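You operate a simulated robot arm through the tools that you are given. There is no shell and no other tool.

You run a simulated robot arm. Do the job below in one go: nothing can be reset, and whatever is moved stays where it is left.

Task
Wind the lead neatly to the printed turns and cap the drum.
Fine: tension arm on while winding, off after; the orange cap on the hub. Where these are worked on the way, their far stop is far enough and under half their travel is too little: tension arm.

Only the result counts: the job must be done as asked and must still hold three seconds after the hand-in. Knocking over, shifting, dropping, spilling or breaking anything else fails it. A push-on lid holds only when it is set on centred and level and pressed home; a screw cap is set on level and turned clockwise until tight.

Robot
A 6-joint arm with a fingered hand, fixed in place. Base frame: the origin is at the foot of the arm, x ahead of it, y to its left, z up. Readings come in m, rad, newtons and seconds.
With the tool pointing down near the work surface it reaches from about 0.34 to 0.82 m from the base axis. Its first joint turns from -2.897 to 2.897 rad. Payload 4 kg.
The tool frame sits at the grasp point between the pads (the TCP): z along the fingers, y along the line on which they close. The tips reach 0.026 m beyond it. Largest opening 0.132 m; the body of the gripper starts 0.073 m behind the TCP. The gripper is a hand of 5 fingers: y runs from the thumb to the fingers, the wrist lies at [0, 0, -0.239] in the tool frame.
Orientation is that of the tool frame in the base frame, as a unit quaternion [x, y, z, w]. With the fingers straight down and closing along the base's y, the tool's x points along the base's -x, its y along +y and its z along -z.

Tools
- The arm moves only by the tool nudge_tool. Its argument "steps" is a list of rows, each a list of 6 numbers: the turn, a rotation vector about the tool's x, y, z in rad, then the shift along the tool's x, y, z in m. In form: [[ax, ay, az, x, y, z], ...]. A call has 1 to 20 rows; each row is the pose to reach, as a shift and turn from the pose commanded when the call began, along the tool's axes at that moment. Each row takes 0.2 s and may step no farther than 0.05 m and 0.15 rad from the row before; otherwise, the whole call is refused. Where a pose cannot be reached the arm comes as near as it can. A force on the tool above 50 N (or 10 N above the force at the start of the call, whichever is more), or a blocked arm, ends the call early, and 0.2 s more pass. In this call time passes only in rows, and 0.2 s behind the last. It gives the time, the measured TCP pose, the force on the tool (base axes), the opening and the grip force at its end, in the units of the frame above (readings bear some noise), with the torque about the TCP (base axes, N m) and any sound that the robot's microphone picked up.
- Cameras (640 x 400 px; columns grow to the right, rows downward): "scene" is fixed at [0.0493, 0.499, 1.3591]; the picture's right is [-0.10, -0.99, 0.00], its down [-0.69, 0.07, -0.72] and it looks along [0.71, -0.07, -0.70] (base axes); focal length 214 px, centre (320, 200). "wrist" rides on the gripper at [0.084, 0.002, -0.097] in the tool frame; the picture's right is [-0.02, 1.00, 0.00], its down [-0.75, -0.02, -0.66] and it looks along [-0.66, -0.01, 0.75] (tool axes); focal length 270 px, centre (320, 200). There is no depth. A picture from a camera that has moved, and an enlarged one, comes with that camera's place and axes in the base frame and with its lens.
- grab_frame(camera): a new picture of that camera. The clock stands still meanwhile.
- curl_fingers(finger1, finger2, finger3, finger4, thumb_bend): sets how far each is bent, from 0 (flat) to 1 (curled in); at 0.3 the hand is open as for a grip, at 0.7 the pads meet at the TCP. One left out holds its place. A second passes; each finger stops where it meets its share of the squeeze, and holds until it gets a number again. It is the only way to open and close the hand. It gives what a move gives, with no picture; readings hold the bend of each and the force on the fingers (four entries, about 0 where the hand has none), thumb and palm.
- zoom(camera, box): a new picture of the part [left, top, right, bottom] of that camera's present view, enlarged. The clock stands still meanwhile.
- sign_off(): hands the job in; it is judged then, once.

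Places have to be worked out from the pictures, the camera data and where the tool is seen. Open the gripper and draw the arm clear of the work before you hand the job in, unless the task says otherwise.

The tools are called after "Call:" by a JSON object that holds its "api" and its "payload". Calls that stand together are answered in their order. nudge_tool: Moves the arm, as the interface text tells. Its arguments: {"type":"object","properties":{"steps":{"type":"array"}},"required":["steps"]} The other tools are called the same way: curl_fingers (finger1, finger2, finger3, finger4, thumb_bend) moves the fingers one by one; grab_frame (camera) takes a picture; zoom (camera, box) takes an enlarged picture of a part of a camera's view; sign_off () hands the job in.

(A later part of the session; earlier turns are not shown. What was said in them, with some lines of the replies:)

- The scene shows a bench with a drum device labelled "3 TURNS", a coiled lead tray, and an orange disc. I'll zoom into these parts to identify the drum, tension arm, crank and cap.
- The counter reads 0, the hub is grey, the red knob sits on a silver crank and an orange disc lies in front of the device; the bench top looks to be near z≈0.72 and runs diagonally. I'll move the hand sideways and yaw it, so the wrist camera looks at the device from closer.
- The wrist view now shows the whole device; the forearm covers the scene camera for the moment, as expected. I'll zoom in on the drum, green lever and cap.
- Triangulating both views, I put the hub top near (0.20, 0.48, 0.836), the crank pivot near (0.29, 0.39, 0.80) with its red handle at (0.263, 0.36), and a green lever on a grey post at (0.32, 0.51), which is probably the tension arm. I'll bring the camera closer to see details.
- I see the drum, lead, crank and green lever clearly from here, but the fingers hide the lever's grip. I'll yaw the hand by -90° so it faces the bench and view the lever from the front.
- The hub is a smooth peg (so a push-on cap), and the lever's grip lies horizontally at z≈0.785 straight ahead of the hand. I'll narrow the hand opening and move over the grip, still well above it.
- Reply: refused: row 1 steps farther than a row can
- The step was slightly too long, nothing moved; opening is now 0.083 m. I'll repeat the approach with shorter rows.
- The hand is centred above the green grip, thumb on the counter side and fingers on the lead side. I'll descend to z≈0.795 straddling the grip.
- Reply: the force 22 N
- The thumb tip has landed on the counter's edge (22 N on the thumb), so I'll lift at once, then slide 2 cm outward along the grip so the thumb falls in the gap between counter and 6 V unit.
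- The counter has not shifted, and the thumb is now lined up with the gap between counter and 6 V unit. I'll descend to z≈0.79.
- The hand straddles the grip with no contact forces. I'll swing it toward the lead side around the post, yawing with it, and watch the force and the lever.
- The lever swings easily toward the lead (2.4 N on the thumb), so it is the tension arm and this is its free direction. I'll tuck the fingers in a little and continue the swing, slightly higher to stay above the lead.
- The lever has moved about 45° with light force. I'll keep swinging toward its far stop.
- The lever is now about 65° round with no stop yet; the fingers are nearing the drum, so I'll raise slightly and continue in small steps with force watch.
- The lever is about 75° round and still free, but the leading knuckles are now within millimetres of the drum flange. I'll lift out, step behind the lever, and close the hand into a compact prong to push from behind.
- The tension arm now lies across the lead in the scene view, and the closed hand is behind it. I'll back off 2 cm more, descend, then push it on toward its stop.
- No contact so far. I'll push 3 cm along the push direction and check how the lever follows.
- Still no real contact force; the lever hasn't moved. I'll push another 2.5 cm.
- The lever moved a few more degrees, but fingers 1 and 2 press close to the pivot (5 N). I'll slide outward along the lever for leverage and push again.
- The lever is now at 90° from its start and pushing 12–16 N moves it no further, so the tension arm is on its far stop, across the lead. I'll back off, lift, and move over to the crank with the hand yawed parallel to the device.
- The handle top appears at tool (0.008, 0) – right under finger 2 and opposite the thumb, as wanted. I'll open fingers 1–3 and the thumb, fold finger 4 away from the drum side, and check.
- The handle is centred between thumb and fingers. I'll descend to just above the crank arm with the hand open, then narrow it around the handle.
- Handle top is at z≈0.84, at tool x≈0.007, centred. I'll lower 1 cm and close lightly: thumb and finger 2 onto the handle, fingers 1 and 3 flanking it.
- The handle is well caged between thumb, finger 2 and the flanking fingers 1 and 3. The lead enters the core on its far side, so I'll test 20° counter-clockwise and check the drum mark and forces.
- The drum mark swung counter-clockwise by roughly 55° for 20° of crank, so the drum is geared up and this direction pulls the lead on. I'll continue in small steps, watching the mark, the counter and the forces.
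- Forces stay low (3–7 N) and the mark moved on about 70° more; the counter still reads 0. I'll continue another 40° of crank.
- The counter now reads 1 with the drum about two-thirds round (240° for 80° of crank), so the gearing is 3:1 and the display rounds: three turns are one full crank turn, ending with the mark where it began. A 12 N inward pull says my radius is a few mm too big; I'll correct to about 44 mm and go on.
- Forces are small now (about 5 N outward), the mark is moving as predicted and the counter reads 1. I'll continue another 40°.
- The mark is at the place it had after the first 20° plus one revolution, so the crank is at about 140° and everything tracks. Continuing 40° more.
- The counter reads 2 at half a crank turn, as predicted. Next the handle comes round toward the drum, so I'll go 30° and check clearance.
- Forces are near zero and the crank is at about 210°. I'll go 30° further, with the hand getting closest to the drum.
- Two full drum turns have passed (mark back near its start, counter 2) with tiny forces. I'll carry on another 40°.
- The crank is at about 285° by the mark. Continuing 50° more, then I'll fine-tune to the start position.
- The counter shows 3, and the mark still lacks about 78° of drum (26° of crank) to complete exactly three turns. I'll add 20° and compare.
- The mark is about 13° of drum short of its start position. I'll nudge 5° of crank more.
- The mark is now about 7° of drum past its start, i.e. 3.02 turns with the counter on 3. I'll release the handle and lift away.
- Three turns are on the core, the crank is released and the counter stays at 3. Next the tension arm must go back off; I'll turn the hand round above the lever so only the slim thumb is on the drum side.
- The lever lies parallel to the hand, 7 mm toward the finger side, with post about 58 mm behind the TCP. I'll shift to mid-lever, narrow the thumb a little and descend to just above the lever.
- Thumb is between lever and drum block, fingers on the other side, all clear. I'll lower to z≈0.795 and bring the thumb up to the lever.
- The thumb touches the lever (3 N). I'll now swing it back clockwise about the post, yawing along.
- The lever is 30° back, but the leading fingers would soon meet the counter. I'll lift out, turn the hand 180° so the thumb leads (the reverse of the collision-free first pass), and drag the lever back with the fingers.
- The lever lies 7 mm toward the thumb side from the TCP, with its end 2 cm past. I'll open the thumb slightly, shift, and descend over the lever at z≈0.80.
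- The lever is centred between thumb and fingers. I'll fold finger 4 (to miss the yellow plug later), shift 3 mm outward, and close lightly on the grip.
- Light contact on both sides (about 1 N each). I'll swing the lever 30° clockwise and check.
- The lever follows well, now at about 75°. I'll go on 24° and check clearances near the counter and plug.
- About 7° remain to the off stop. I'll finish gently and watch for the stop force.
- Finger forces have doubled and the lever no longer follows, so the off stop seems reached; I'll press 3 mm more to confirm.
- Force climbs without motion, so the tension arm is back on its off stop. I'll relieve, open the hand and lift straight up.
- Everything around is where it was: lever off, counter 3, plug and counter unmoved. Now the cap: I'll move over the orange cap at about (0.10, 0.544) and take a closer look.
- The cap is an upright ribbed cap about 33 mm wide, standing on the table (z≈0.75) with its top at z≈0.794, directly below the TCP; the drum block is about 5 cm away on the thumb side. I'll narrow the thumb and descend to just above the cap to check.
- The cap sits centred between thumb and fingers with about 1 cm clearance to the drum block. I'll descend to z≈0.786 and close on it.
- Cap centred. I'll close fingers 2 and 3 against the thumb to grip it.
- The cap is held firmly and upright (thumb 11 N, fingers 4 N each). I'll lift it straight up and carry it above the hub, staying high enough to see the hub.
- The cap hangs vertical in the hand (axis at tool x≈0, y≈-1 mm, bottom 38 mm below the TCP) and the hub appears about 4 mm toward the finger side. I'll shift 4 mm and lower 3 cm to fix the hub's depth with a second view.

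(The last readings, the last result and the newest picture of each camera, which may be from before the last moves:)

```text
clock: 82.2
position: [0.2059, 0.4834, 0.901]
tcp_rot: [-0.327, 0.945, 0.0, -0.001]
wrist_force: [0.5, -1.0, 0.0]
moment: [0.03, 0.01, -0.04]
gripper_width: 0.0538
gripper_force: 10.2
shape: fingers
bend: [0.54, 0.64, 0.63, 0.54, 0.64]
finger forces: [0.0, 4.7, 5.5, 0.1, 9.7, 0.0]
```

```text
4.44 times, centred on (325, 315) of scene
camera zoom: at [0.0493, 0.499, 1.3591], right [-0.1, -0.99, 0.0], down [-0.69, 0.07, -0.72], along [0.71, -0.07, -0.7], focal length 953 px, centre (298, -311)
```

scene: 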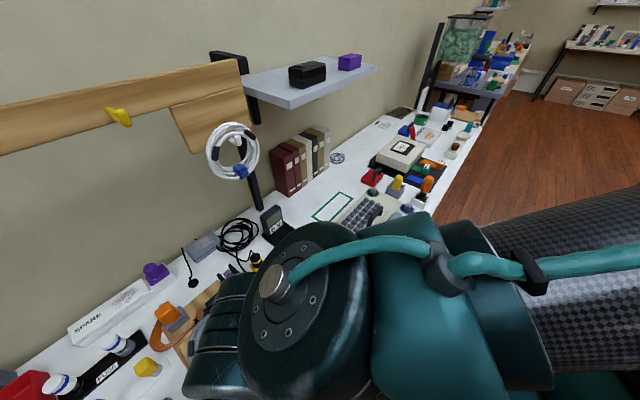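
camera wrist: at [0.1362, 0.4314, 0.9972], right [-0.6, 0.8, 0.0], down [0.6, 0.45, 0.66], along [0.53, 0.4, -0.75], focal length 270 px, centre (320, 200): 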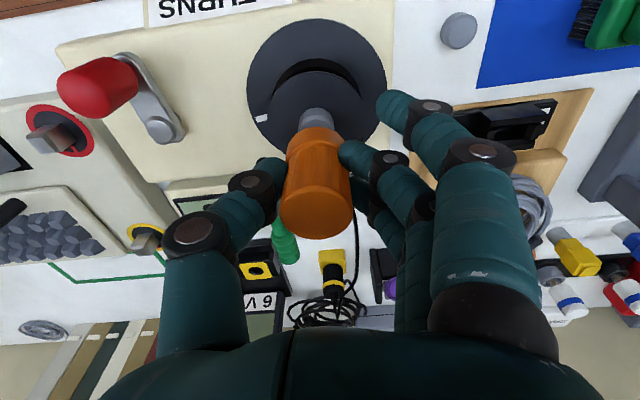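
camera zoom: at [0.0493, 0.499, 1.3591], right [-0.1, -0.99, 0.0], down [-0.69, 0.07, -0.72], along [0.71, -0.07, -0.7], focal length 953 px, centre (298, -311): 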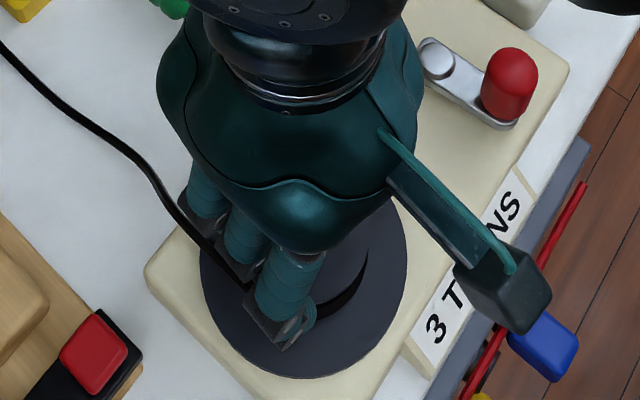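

The two views give hub top z=0.836 and its axis within about 1–2 mm of the cap axis. I'll lower until the cap is about 5 mm above the hub and compare edges again.

Call:
{"api": "nudge_tool", "payload": {"steps": [[0, 0, 0, 0, 0, 0.012], [0, 0, 0, 0, 0, 0.022]]}}

Call:
{"api": "zoom", "payload": {"camera": "wrist", "box": [260, 70, 380, 190]}}

Call:
{"api": "zoom", "payload": {"camera": "scene", "box": [290, 280, 360, 350]}}

```text
clock: 82.8
position: [0.2045, 0.4824, 0.8784]
tcp_rot: [-0.326, 0.945, 0.0, 0.0]
wrist_force: [-1.0, -0.4, -0.1]
moment: [0.02, 0.02, -0.01]
gripper_width: 0.0539
gripper_force: 10.3
shape: fingers
bend: [0.54, 0.64, 0.63, 0.54, 0.64]
finger forces: [0.1, 4.8, 5.6, 0.0, 9.8, 0.0]
```

```text
3.33 times, centred on (320, 130) of wrist
camera zoom: at [0.1361, 0.4308, 0.975], right [-0.6, 0.8, 0.0], down [0.6, 0.45, 0.66], along [0.53, 0.4, -0.75], focal length 901 px, centre (320, 433)
```

zoom: 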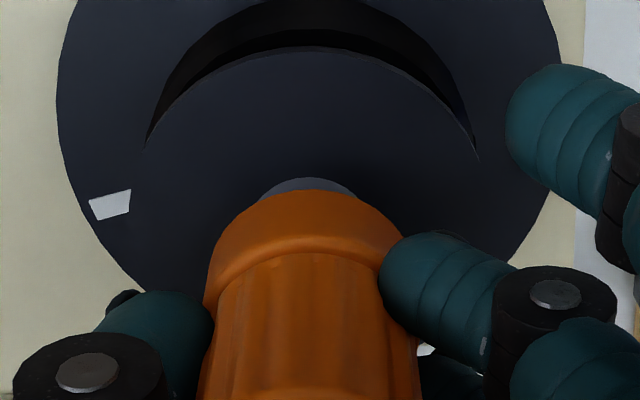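

```text
5.71 times, centred on (325, 315) of scene
camera zoom: at [0.0493, 0.499, 1.3591], right [-0.1, -0.99, 0.0], down [-0.69, 0.07, -0.72], along [0.71, -0.07, -0.7], focal length 1226 px, centre (291, -457)
```

zoom: 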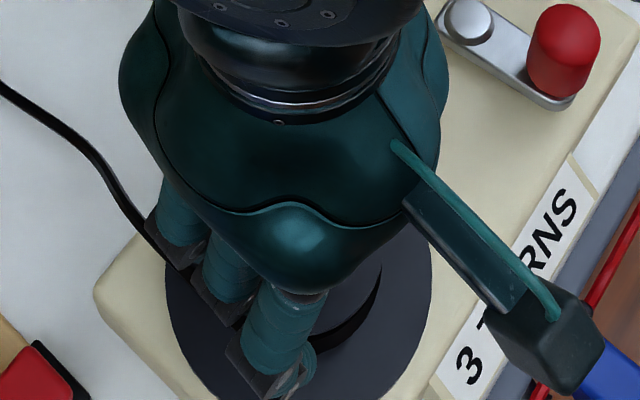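

Cap and hub arcs are concentric in the view (both centred at column ≈308). I'll lower slowly and watch the contact force.

Call:
{"api": "nudge_tool", "payload": {"steps": [[0, 0, 0, 0, 0, 0.002], [0, 0, 0, 0, 0, 0.004], [0, 0, 0, 0, 0, 0.006], [0, 0, 0, 0, 0, 0.008]]}}

Call:
{"api": "zoom", "payload": {"camera": "wrist", "box": [260, 70, 380, 240]}}

```text
clock: 83.8
position: [0.204, 0.4824, 0.8718]
tcp_rot: [-0.327, 0.945, 0.001, 0.0]
wrist_force: [-1.7, -1.9, 4.1]
moment: [-0.07, 0.03, -0.03]
gripper_width: 0.054
gripper_force: 12.1
shape: fingers
bend: [0.54, 0.65, 0.64, 0.54, 0.64]
finger forces: [0.1, 5.8, 5.9, 0.0, 11.2, 0.0]
```

```text
2.35 times, centred on (320, 155) of wrist
camera zoom: at [0.1358, 0.4303, 0.9688], right [-0.6, 0.8, 0.0], down [0.6, 0.45, 0.66], along [0.53, 0.4, -0.75], focal length 636 px, centre (320, 306)
```

zoom: 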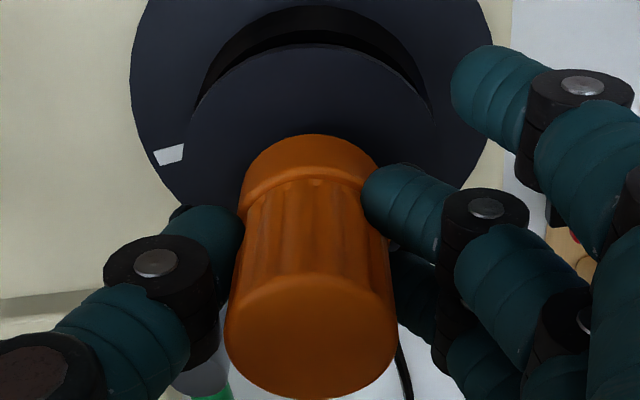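

There is light contact (4 N up, 2.5 N pushing toward the robot), suggesting the cap touches the hub's chamfer slightly off to the far side. I'll shift 1 mm toward the robot and lower a little more.

Call:
{"api": "nudge_tool", "payload": {"steps": [[0, 0, 0, 0.001, 0, 0], [0, 0, 0, 0.001, 0, 0.0015]]}}

```text
clock: 84.4
position: [0.2025, 0.4821, 0.871]
tcp_rot: [-0.327, 0.945, 0.0, 0.0]
wrist_force: [1.2, -0.5, 3.8]
moment: [-0.06, -0.03, 0.02]
gripper_width: 0.0538
gripper_force: 11.2
shape: fingers
bend: [0.54, 0.65, 0.64, 0.54, 0.64]
finger forces: [0.1, 5.3, 6.0, 0.0, 11.6, 0.0]
```

Lateral force is now near zero while the cap went lower. I'll continue down in 1.5 mm steps.

Call:
{"api": "nudge_tool", "payload": {"steps": [[0, 0, 0, 0, -0.0004, 0.0015], [0, 0, 0, 0, -0.0004, 0.003]]}}

Call:
{"api": "zoom", "payload": {"camera": "wrist", "box": [260, 70, 380, 240]}}

```text
clock: 85.0
position: [0.2033, 0.4817, 0.8671]
tcp_rot: [-0.327, 0.945, 0.0, -0.002]
wrist_force: [-2.9, -2.3, 4.1]
moment: [-0.09, 0.04, -0.01]
gripper_width: 0.0539
gripper_force: 11.6
shape: fingers
bend: [0.54, 0.65, 0.64, 0.54, 0.64]
finger forces: [0.0, 6.2, 5.4, 0.1, 11.6, 0.0]
```

```text
2.35 times, centred on (320, 155) of wrist
camera zoom: at [0.1351, 0.4295, 0.9633], right [-0.6, 0.8, 0.0], down [0.6, 0.45, 0.66], along [0.53, 0.4, -0.75], focal length 636 px, centre (320, 306)
```

zoom: 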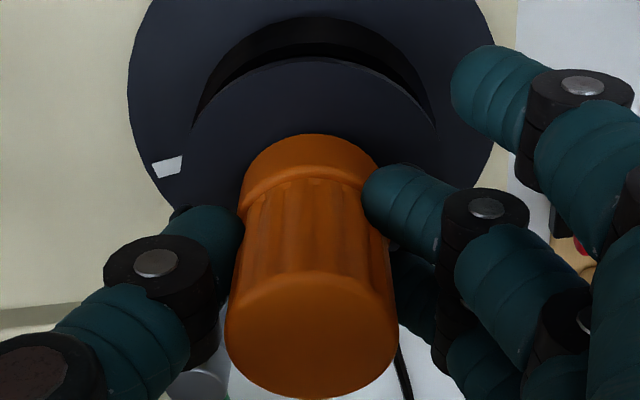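

The cap has slid about 6–7 mm down over the hub with only 4 N, so it is on the peg. I'll ease 1 mm toward the robot and continue pressing down.

Call:
{"api": "nudge_tool", "payload": {"steps": [[0, 0, 0, 0.001, 0, 0.001], [0, 0, 0, 0.001, 0, 0.0025], [0, 0, 0, 0.001, 0, 0.004]]}}

Call:
{"api": "zoom", "payload": {"camera": "wrist", "box": [260, 70, 380, 240]}}

```text
clock: 85.8
position: [0.2024, 0.481, 0.8647]
tcp_rot: [-0.326, 0.945, 0.001, 0.002]
wrist_force: [-3.6, -3.4, 28.7]
moment: [-0.15, 0.01, 0.0]
gripper_width: 0.0542
gripper_force: 18.8
shape: fingers
bend: [0.54, 0.67, 0.66, 0.54, 0.65]
finger forces: [0.0, 9.3, 9.3, 0.0, 18.6, 0.1]
```

```text
2.35 times, centred on (320, 155) of wrist
camera zoom: at [0.1345, 0.4294, 0.9603], right [-0.6, 0.8, 0.0], down [0.6, 0.45, 0.66], along [0.53, 0.4, -0.75], focal length 636 px, centre (320, 306)
```

zoom: 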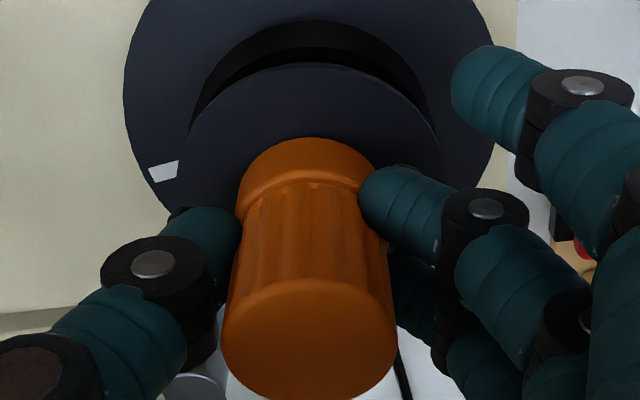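

Vertical force jumped to 29 N, so the cap is either bottoming or at the press fit. I'll press one more millimetre while holding it level and see whether it gives.

Call:
{"api": "nudge_tool", "payload": {"steps": [[0, 0, 0, 0.0008, 0, 0.001], [0, 0, 0, 0.0008, 0, 0.002]]}}

Call:
{"api": "zoom", "payload": {"camera": "wrist", "box": [260, 70, 380, 240]}}

```text
clock: 86.4
position: [0.2036, 0.4822, 0.8635]
tcp_rot: [-0.327, 0.945, 0.001, 0.001]
wrist_force: [-1.5, 0.9, 45.7]
moment: [-0.07, -0.03, 0.0]
gripper_width: 0.0543
gripper_force: 26.1
shape: fingers
bend: [0.54, 0.69, 0.67, 0.54, 0.66]
finger forces: [0.0, 14.2, 13.7, 0.0, 23.9, 0.0]
```

```text
2.35 times, centred on (320, 155) of wrist
camera zoom: at [0.1344, 0.4291, 0.9584], right [-0.6, 0.8, 0.0], down [0.6, 0.45, 0.66], along [0.53, 0.4, -0.75], focal length 636 px, centre (320, 306)
```

zoom: 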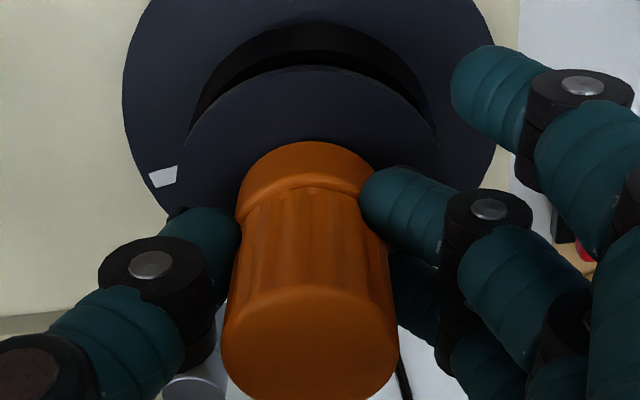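

45 N and no further give – the cap has bottomed out. I'll relax the push, then open the hand gently.

Call:
{"api": "nudge_tool", "payload": {"steps": [[0, 0, 0, 0, 0, -0.002], [0, 0, 0, 0, 0, -0.004]]}}

Call:
{"api": "curl_fingers", "payload": {"finger2": 0.56, "finger3": 0.56, "thumb_bend": 0.57}}

Call:
{"api": "grab_frame", "payload": {"camera": "wrist"}}

Call:
{"api": "zoom", "payload": {"camera": "wrist", "box": [260, 70, 380, 240]}}

```text
clock: 87.0
position: [0.2023, 0.4806, 0.8648]
tcp_rot: [-0.326, 0.945, 0.0, 0.001]
wrist_force: [5.9, 7.9, 12.2]
moment: [0.24, -0.13, 0.02]
gripper_width: 0.0536
gripper_force: 15.4
shape: fingers
bend: [0.54, 0.67, 0.66, 0.54, 0.65]
finger forces: [0.1, 6.5, 11.9, 0.0, 11.5, 0.0]
```

```text
clock: 88.0
position: [0.2021, 0.48, 0.8648]
tcp_rot: [-0.326, 0.945, 0.0, 0.0]
wrist_force: [0.1, -1.1, 0.8]
moment: [0.03, 0.01, -0.01]
gripper_width: 0.0593
gripper_force: 0.0
shape: fingers
bend: [0.54, 0.56, 0.56, 0.54, 0.56]
finger forces: [0.0, 0.0, 0.0, 0.0, 0.0, 0.1]
```

```text
taken
camera wrist: at [0.1339, 0.4286, 0.9614], right [-0.6, 0.8, 0.0], down [0.6, 0.45, 0.66], along [0.53, 0.4, -0.75], focal length 270 px, centre (320, 200)
```

wrist: 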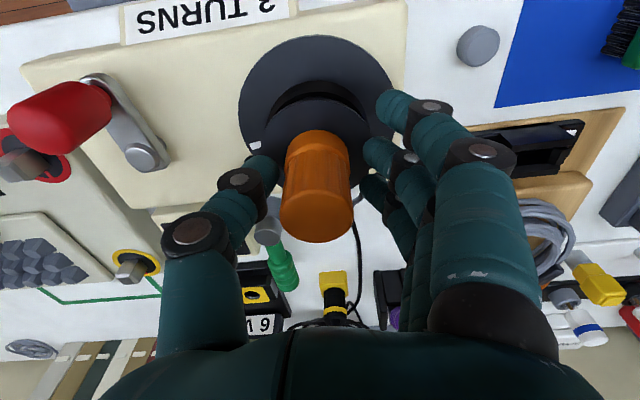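

```text
2.35 times, centred on (320, 155) of wrist
camera zoom: at [0.1339, 0.4286, 0.9614], right [-0.6, 0.8, 0.0], down [0.6, 0.45, 0.66], along [0.53, 0.4, -0.75], focal length 636 px, centre (320, 306)
```

zoom: 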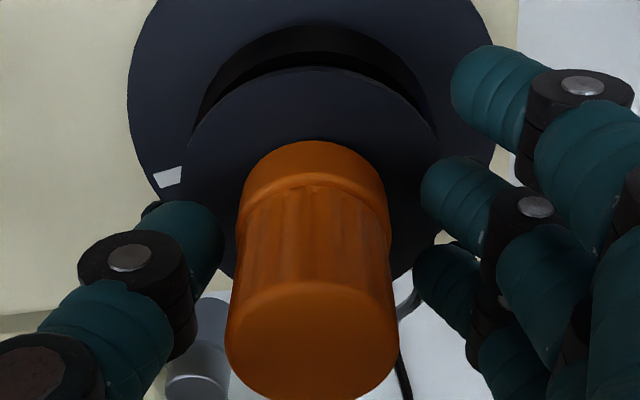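

The cap stands by itself on the hub. I'll lift straight up to inspect it from above and from the scene camera.

Call:
{"api": "nudge_tool", "payload": {"steps": [[0, 0, 0, 0, 0, -0.02], [0, 0, 0, 0, 0, -0.05], [0, 0, 0, 0, 0, -0.09], [0, 0, 0, 0, 0, -0.12]]}}

Call:
{"api": "zoom", "payload": {"camera": "wrist", "box": [230, 20, 410, 170]}}

Call:
{"api": "zoom", "payload": {"camera": "scene", "box": [270, 250, 390, 370]}}

```text
clock: 89.0
position: [0.2037, 0.4805, 0.9858]
tcp_rot: [-0.326, 0.945, 0.0, 0.0]
wrist_force: [1.0, -0.6, -0.8]
moment: [0.01, -0.03, -0.02]
gripper_width: 0.0595
gripper_force: 0.0
shape: fingers
bend: [0.54, 0.56, 0.56, 0.54, 0.56]
finger forces: [0.0, 0.0, 0.1, 0.1, 0.0, 0.0]
```

```text
2.67 times, centred on (320, 95) of wrist
camera zoom: at [0.1357, 0.4279, 1.082], right [-0.6, 0.8, 0.0], down [0.6, 0.45, 0.66], along [0.53, 0.4, -0.75], focal length 721 px, centre (320, 480)
```

zoom: 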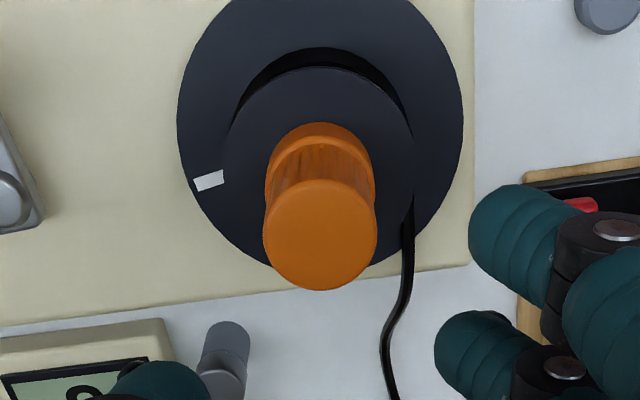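

```text
3.33 times, centred on (330, 310) of scene
camera zoom: at [0.0493, 0.499, 1.3591], right [-0.1, -0.99, 0.0], down [-0.69, 0.07, -0.72], along [0.71, -0.07, -0.7], focal length 715 px, centre (287, -167)
```

zoom: 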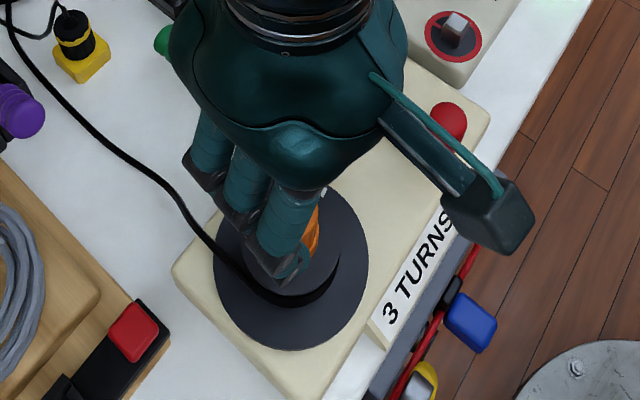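

From above the cap sits concentric on the hub, with its rim at about flange height (z≈0.825). I'll zoom in to check for any gap or tilt.

Call:
{"api": "zoom", "payload": {"camera": "wrist", "box": [285, 50, 355, 140]}}

Call:
{"api": "zoom", "payload": {"camera": "scene", "box": [300, 290, 360, 350]}}

```text
4.44 times, centred on (320, 95) of wrist
camera zoom: at [0.1357, 0.4279, 1.082], right [-0.6, 0.8, 0.0], down [0.6, 0.45, 0.66], along [0.53, 0.4, -0.75], focal length 1201 px, centre (320, 667)
```

zoom: 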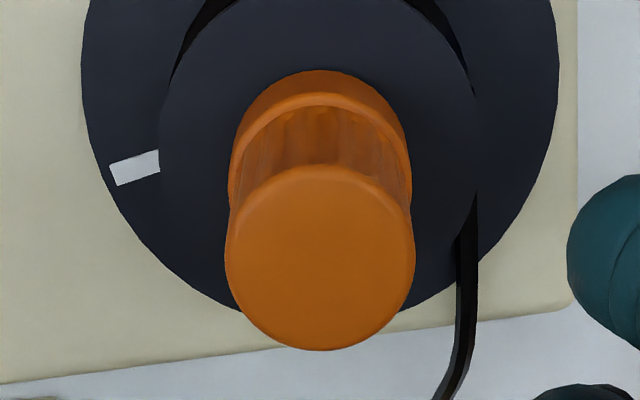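

```text
6.67 times, centred on (330, 320) of scene
camera zoom: at [0.0493, 0.499, 1.3591], right [-0.1, -0.99, 0.0], down [-0.69, 0.07, -0.72], along [0.71, -0.07, -0.7], focal length 1430 px, centre (253, -600)
```

zoom: 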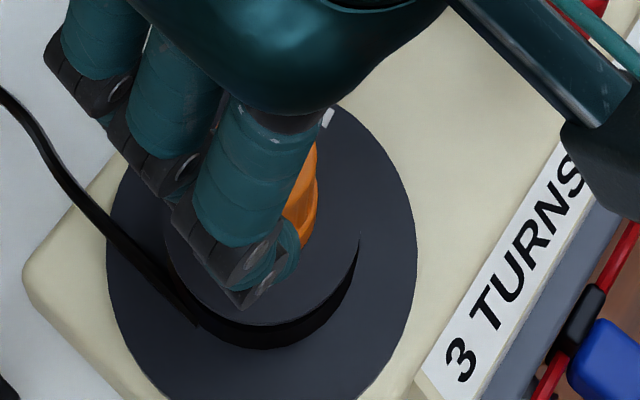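

The cap looks level and concentric. No seating click was heard, so to be sure it is home I'll close the fingertips and press down centrally on its top.

Call:
{"api": "curl_fingers", "payload": {"finger1": 0.8, "finger2": 0.78, "finger3": 0.78, "finger4": 0.8, "thumb_bend": 0.78}}

Call:
{"api": "nudge_tool", "payload": {"steps": [[0, 0, 0, -0.002, 0.001, 0.02], [0, 0, 0, -0.002, 0.001, 0.045], [0, 0, 0, -0.002, 0.001, 0.06]]}}

Call:
{"api": "grab_frame", "payload": {"camera": "wrist"}}

Call:
{"api": "zoom", "payload": {"camera": "wrist", "box": [230, 70, 410, 240]}}

```text
clock: 90.0
position: [0.202, 0.4798, 0.9848]
tcp_rot: [-0.327, 0.945, 0.001, 0.001]
wrist_force: [0.2, -0.7, 0.6]
moment: [-0.02, -0.02, 0.0]
gripper_width: 0.0207
gripper_force: 0.1
shape: fingers
bend: [0.8, 0.76, 0.76, 0.8, 0.74]
finger forces: [0.1, 0.0, 0.0, 0.0, 0.1, 0.0]
```

```text
clock: 90.8
position: [0.2026, 0.4826, 0.926]
tcp_rot: [-0.326, 0.945, 0.0, -0.001]
wrist_force: [-0.2, -0.4, -0.2]
moment: [0.0, 0.02, 0.0]
gripper_width: 0.0203
gripper_force: 0.1
shape: fingers
bend: [0.8, 0.76, 0.76, 0.8, 0.74]
finger forces: [0.0, 0.1, 0.1, 0.0, 0.1, 0.1]
```

```text
taken
camera wrist: at [0.135, 0.431, 1.0215], right [-0.6, 0.8, 0.0], down [0.6, 0.45, 0.66], along [0.53, 0.4, -0.75], focal length 270 px, centre (320, 200)
```

wrist: 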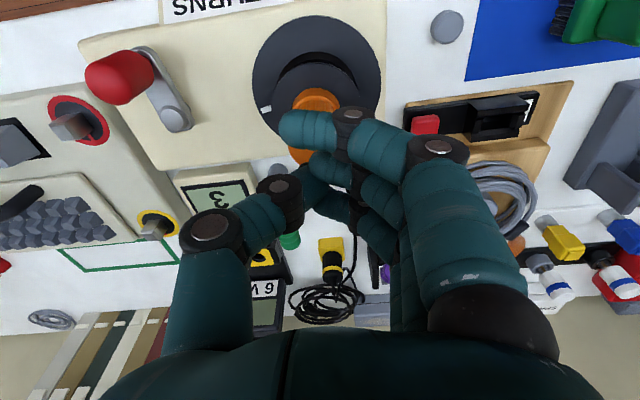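

```text
2.35 times, centred on (320, 155) of wrist
camera zoom: at [0.135, 0.431, 1.0215], right [-0.6, 0.8, 0.0], down [0.6, 0.45, 0.66], along [0.53, 0.4, -0.75], focal length 636 px, centre (320, 306)
```

zoom: 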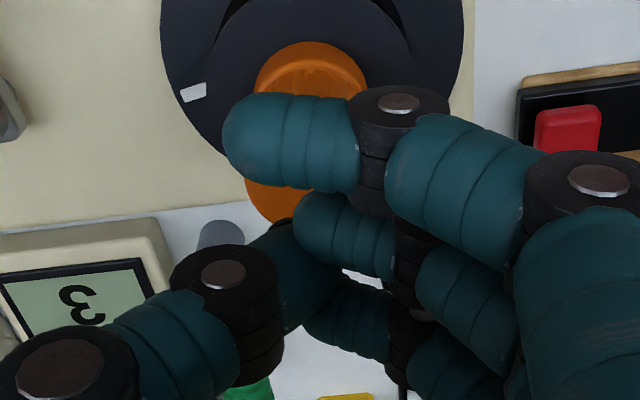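

The closed fingers are above the cap top. I'll lower in small steps to touch and press.

Call:
{"api": "nudge_tool", "payload": {"steps": [[0, 0, 0, 0, 0, 0.008], [0, 0, 0, 0, 0, 0.014], [0, 0, 0, 0, 0, 0.019], [0, 0, 0, 0, 0, 0.024]]}}

```text
clock: 91.8
position: [0.2028, 0.4819, 0.9012]
tcp_rot: [-0.326, 0.945, 0.001, 0.001]
wrist_force: [-0.5, 0.1, 0.2]
moment: [0.0, -0.02, 0.01]
gripper_width: 0.0207
gripper_force: 0.1
shape: fingers
bend: [0.8, 0.76, 0.76, 0.8, 0.74]
finger forces: [0.0, 0.0, 0.1, 0.0, 0.0, 0.0]
```

No contact yet at z=0.901. I'll keep lowering in 2–3 mm steps.

Call:
{"api": "nudge_tool", "payload": {"steps": [[0, 0, 0, 0, 0, 0.003], [0, 0, 0, 0, 0, 0.006]]}}

Call:
{"api": "nudge_tool", "payload": {"steps": [[0, 0, 0, 0, 0, 0.002], [0, 0, 0, 0, 0, 0.004]]}}

```text
clock: 92.4
position: [0.2043, 0.4831, 0.8973]
tcp_rot: [-0.326, 0.946, 0.002, 0.001]
wrist_force: [6.0, -8.8, 42.7]
moment: [-0.2, -0.29, 0.0]
gripper_width: 0.0203
gripper_force: 29.0
shape: fingers
bend: [0.8, 0.76, 0.76, 0.8, 0.79]
finger forces: [0.0, 0.1, 0.0, 0.0, 57.3, 0.0]
```

```text
clock: 92.8
position: [0.2041, 0.4835, 0.8979]
tcp_rot: [-0.326, 0.946, 0.003, 0.003]
wrist_force: [-1.6, -7.3, 29.3]
moment: [-0.27, 0.06, -0.01]
gripper_width: 0.02
gripper_force: 21.5
shape: fingers
bend: [0.8, 0.77, 0.77, 0.8, 0.79]
finger forces: [0.0, 0.0, 0.0, 0.0, 43.8, 0.0]
stopped in row 1: the force on the tool passed its limit at 57 N (the readings are from after the stop); the commanded pose is now the measured one
```

The cap took up to 57 N on top without moving, so it is seated solidly. I'll lift off and inspect that it is still level.

Call:
{"api": "nudge_tool", "payload": {"steps": [[0, 0, 0, 0, 0, -0.01], [0, 0, 0, 0, 0, -0.04], [0, 0, 0, 0, 0, -0.08], [0, 0, 0, 0, 0, -0.1]]}}

Call:
{"api": "curl_fingers", "payload": {"finger1": 0.4, "finger2": 0.4, "finger3": 0.4, "finger4": 0.4, "thumb_bend": 0.4}}

Call:
{"api": "zoom", "payload": {"camera": "wrist", "box": [230, 10, 410, 170]}}

Call:
{"api": "grab_frame", "payload": {"camera": "wrist"}}

```text
clock: 93.8
position: [0.2044, 0.4843, 0.9963]
tcp_rot: [-0.326, 0.945, 0.001, 0.002]
wrist_force: [-0.6, -0.6, -0.4]
moment: [-0.01, 0.0, 0.02]
gripper_width: 0.0208
gripper_force: 0.0
shape: fingers
bend: [0.8, 0.76, 0.76, 0.8, 0.76]
finger forces: [0.1, 0.0, 0.1, 0.0, 0.0, 0.1]
```

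```text
clock: 94.8
position: [0.2052, 0.4847, 0.9964]
tcp_rot: [-0.325, 0.946, 0.001, 0.002]
wrist_force: [0.1, 0.9, 0.2]
moment: [0.0, 0.02, 0.01]
gripper_width: 0.1062
gripper_force: 0.0
shape: fingers
bend: [0.4, 0.4, 0.4, 0.4, 0.4]
finger forces: [0.0, 0.0, 0.0, 0.0, 0.1, 0.0]
```

```text
2.50 times, centred on (320, 90) of wrist
camera zoom: at [0.136, 0.4315, 1.0922], right [-0.6, 0.8, 0.0], down [0.6, 0.45, 0.66], along [0.53, 0.4, -0.75], focal length 676 px, centre (320, 475)
```

zoom: 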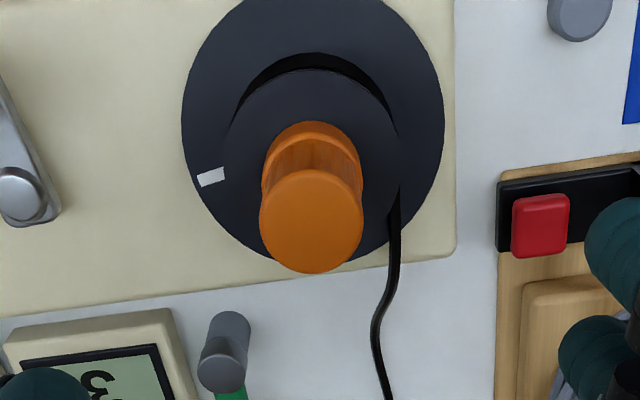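

```text
taken
camera wrist: at [0.136, 0.4315, 1.0922], right [-0.6, 0.8, 0.0], down [0.6, 0.45, 0.66], along [0.53, 0.4, -0.75], focal length 270 px, centre (320, 200)
```

wrist: 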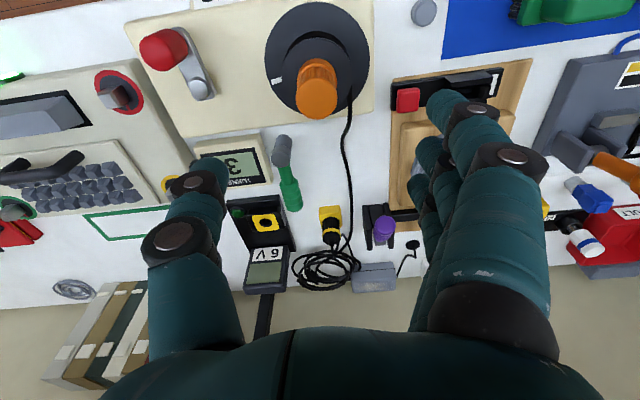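

The cap is level, the counter shows 3 and the tension arm is off. I'll open the hand and draw the arm up and away for a final check.

Call:
{"api": "nudge_tool", "payload": {"steps": [[0, 0, 0, 0, 0, -0.042], [0, 0, 0, 0, 0, -0.084], [0, 0, 0, 0, 0, -0.126], [0, 0, 0, 0, 0, -0.168], [0, 0, 0, -0.0084, -0.0429, -0.168], [0, 0, 0, -0.0168, -0.0858, -0.168], [0, 0, 0, -0.0252, -0.1287, -0.168], [0, 0, 0, -0.0337, -0.1716, -0.168]]}}

Call:
{"api": "curl_fingers", "payload": {"finger1": 0.3, "finger2": 0.3, "finger3": 0.3, "finger4": 0.3, "thumb_bend": 0.3}}

Call:
{"api": "grab_frame", "payload": {"camera": "scene"}}

Call:
{"api": "zoom", "payload": {"camera": "scene", "box": [240, 230, 400, 400]}}

Call:
{"api": "zoom", "payload": {"camera": "scene", "box": [280, 270, 370, 370]}}

```text
clock: 96.6
position: [0.3362, 0.3692, 1.1634]
tcp_rot: [-0.326, 0.945, 0.001, 0.002]
wrist_force: [-0.2, -0.6, 0.6]
moment: [0.0, 0.02, -0.03]
gripper_width: 0.1065
gripper_force: 0.1
shape: fingers
bend: [0.4, 0.4, 0.4, 0.4, 0.4]
finger forces: [0.0, 0.1, 0.0, 0.0, 0.0, 0.1]
```

```text
clock: 97.6
position: [0.336, 0.369, 1.1622]
tcp_rot: [-0.325, 0.946, 0.001, 0.001]
wrist_force: [-0.4, -0.3, 0.2]
moment: [0.01, -0.01, -0.02]
gripper_width: 0.1382
gripper_force: 0.1
shape: fingers
bend: [0.3, 0.3, 0.3, 0.3, 0.3]
finger forces: [0.1, 0.0, 0.0, 0.0, 0.1, 0.0]
```

```text
taken
```

scene: 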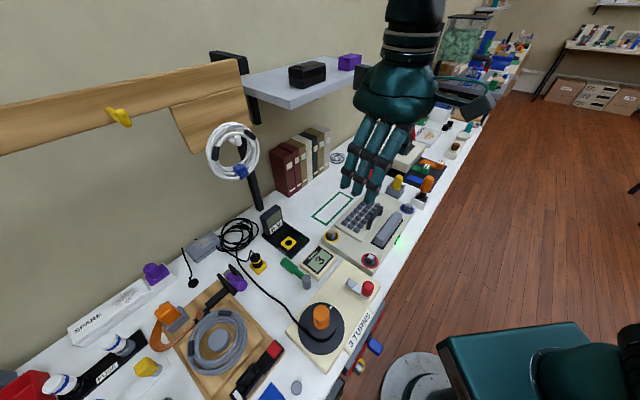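

```text
2.35 times, centred on (320, 315) of scene
camera zoom: at [0.0493, 0.499, 1.3591], right [-0.1, -0.99, 0.0], down [-0.69, 0.07, -0.72], along [0.71, -0.07, -0.7], focal length 505 px, centre (320, -71)
```

zoom: 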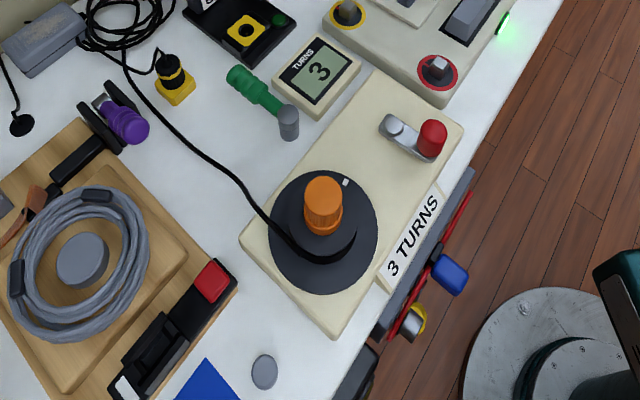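

```text
4.00 times, centred on (325, 320) of scene
camera zoom: at [0.0493, 0.499, 1.3591], right [-0.1, -0.99, 0.0], down [-0.69, 0.07, -0.72], along [0.71, -0.07, -0.7], focal length 858 px, centre (300, -280)
```

zoom: 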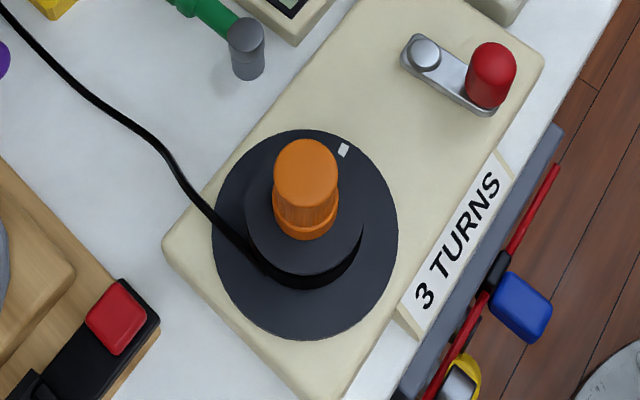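

The final view shows the counter at 3, the lead wound with the drum mark at its start, the tension arm off, and the cap centred and level on the hub. Nothing else has moved, and the hand is open and clear. I'm handing the job in.

Call:
{"api": "sign_off", "payload": {}}

```text
The job is handed in.
```

The lead is wound to three turns, the tension arm is off again, and the orange cap is pressed onto the hub. I have handed the job in; no verdict came back.

- **Winding:** The crank drives the drum 3:1, so one full crank turn made the three drum turns. The counter shows 3, and the drum mark ended about 7° past its starting position, roughly 3.02 turns.
- **Tension arm:** It was on its far stop, about 90° round and across the lead, for the whole of the winding. It is now back at its original position against the off stop.
- **Cap:** It sits centred and level on the hub. It slid on with light force and then stopped firmly. It took 45 N while gripped and up to 57 N pressed on top without moving further. I heard no seating click, and a gap of a few millimetres under the cap would be hard to see in the pictures.
- **Surroundings:** Early on, the thumb pressed on the turns counter with about 22 N before I lifted off. The counter did not move, and in the final view nothing else has shifted.

The hand is open and the arm is clear of the bench.
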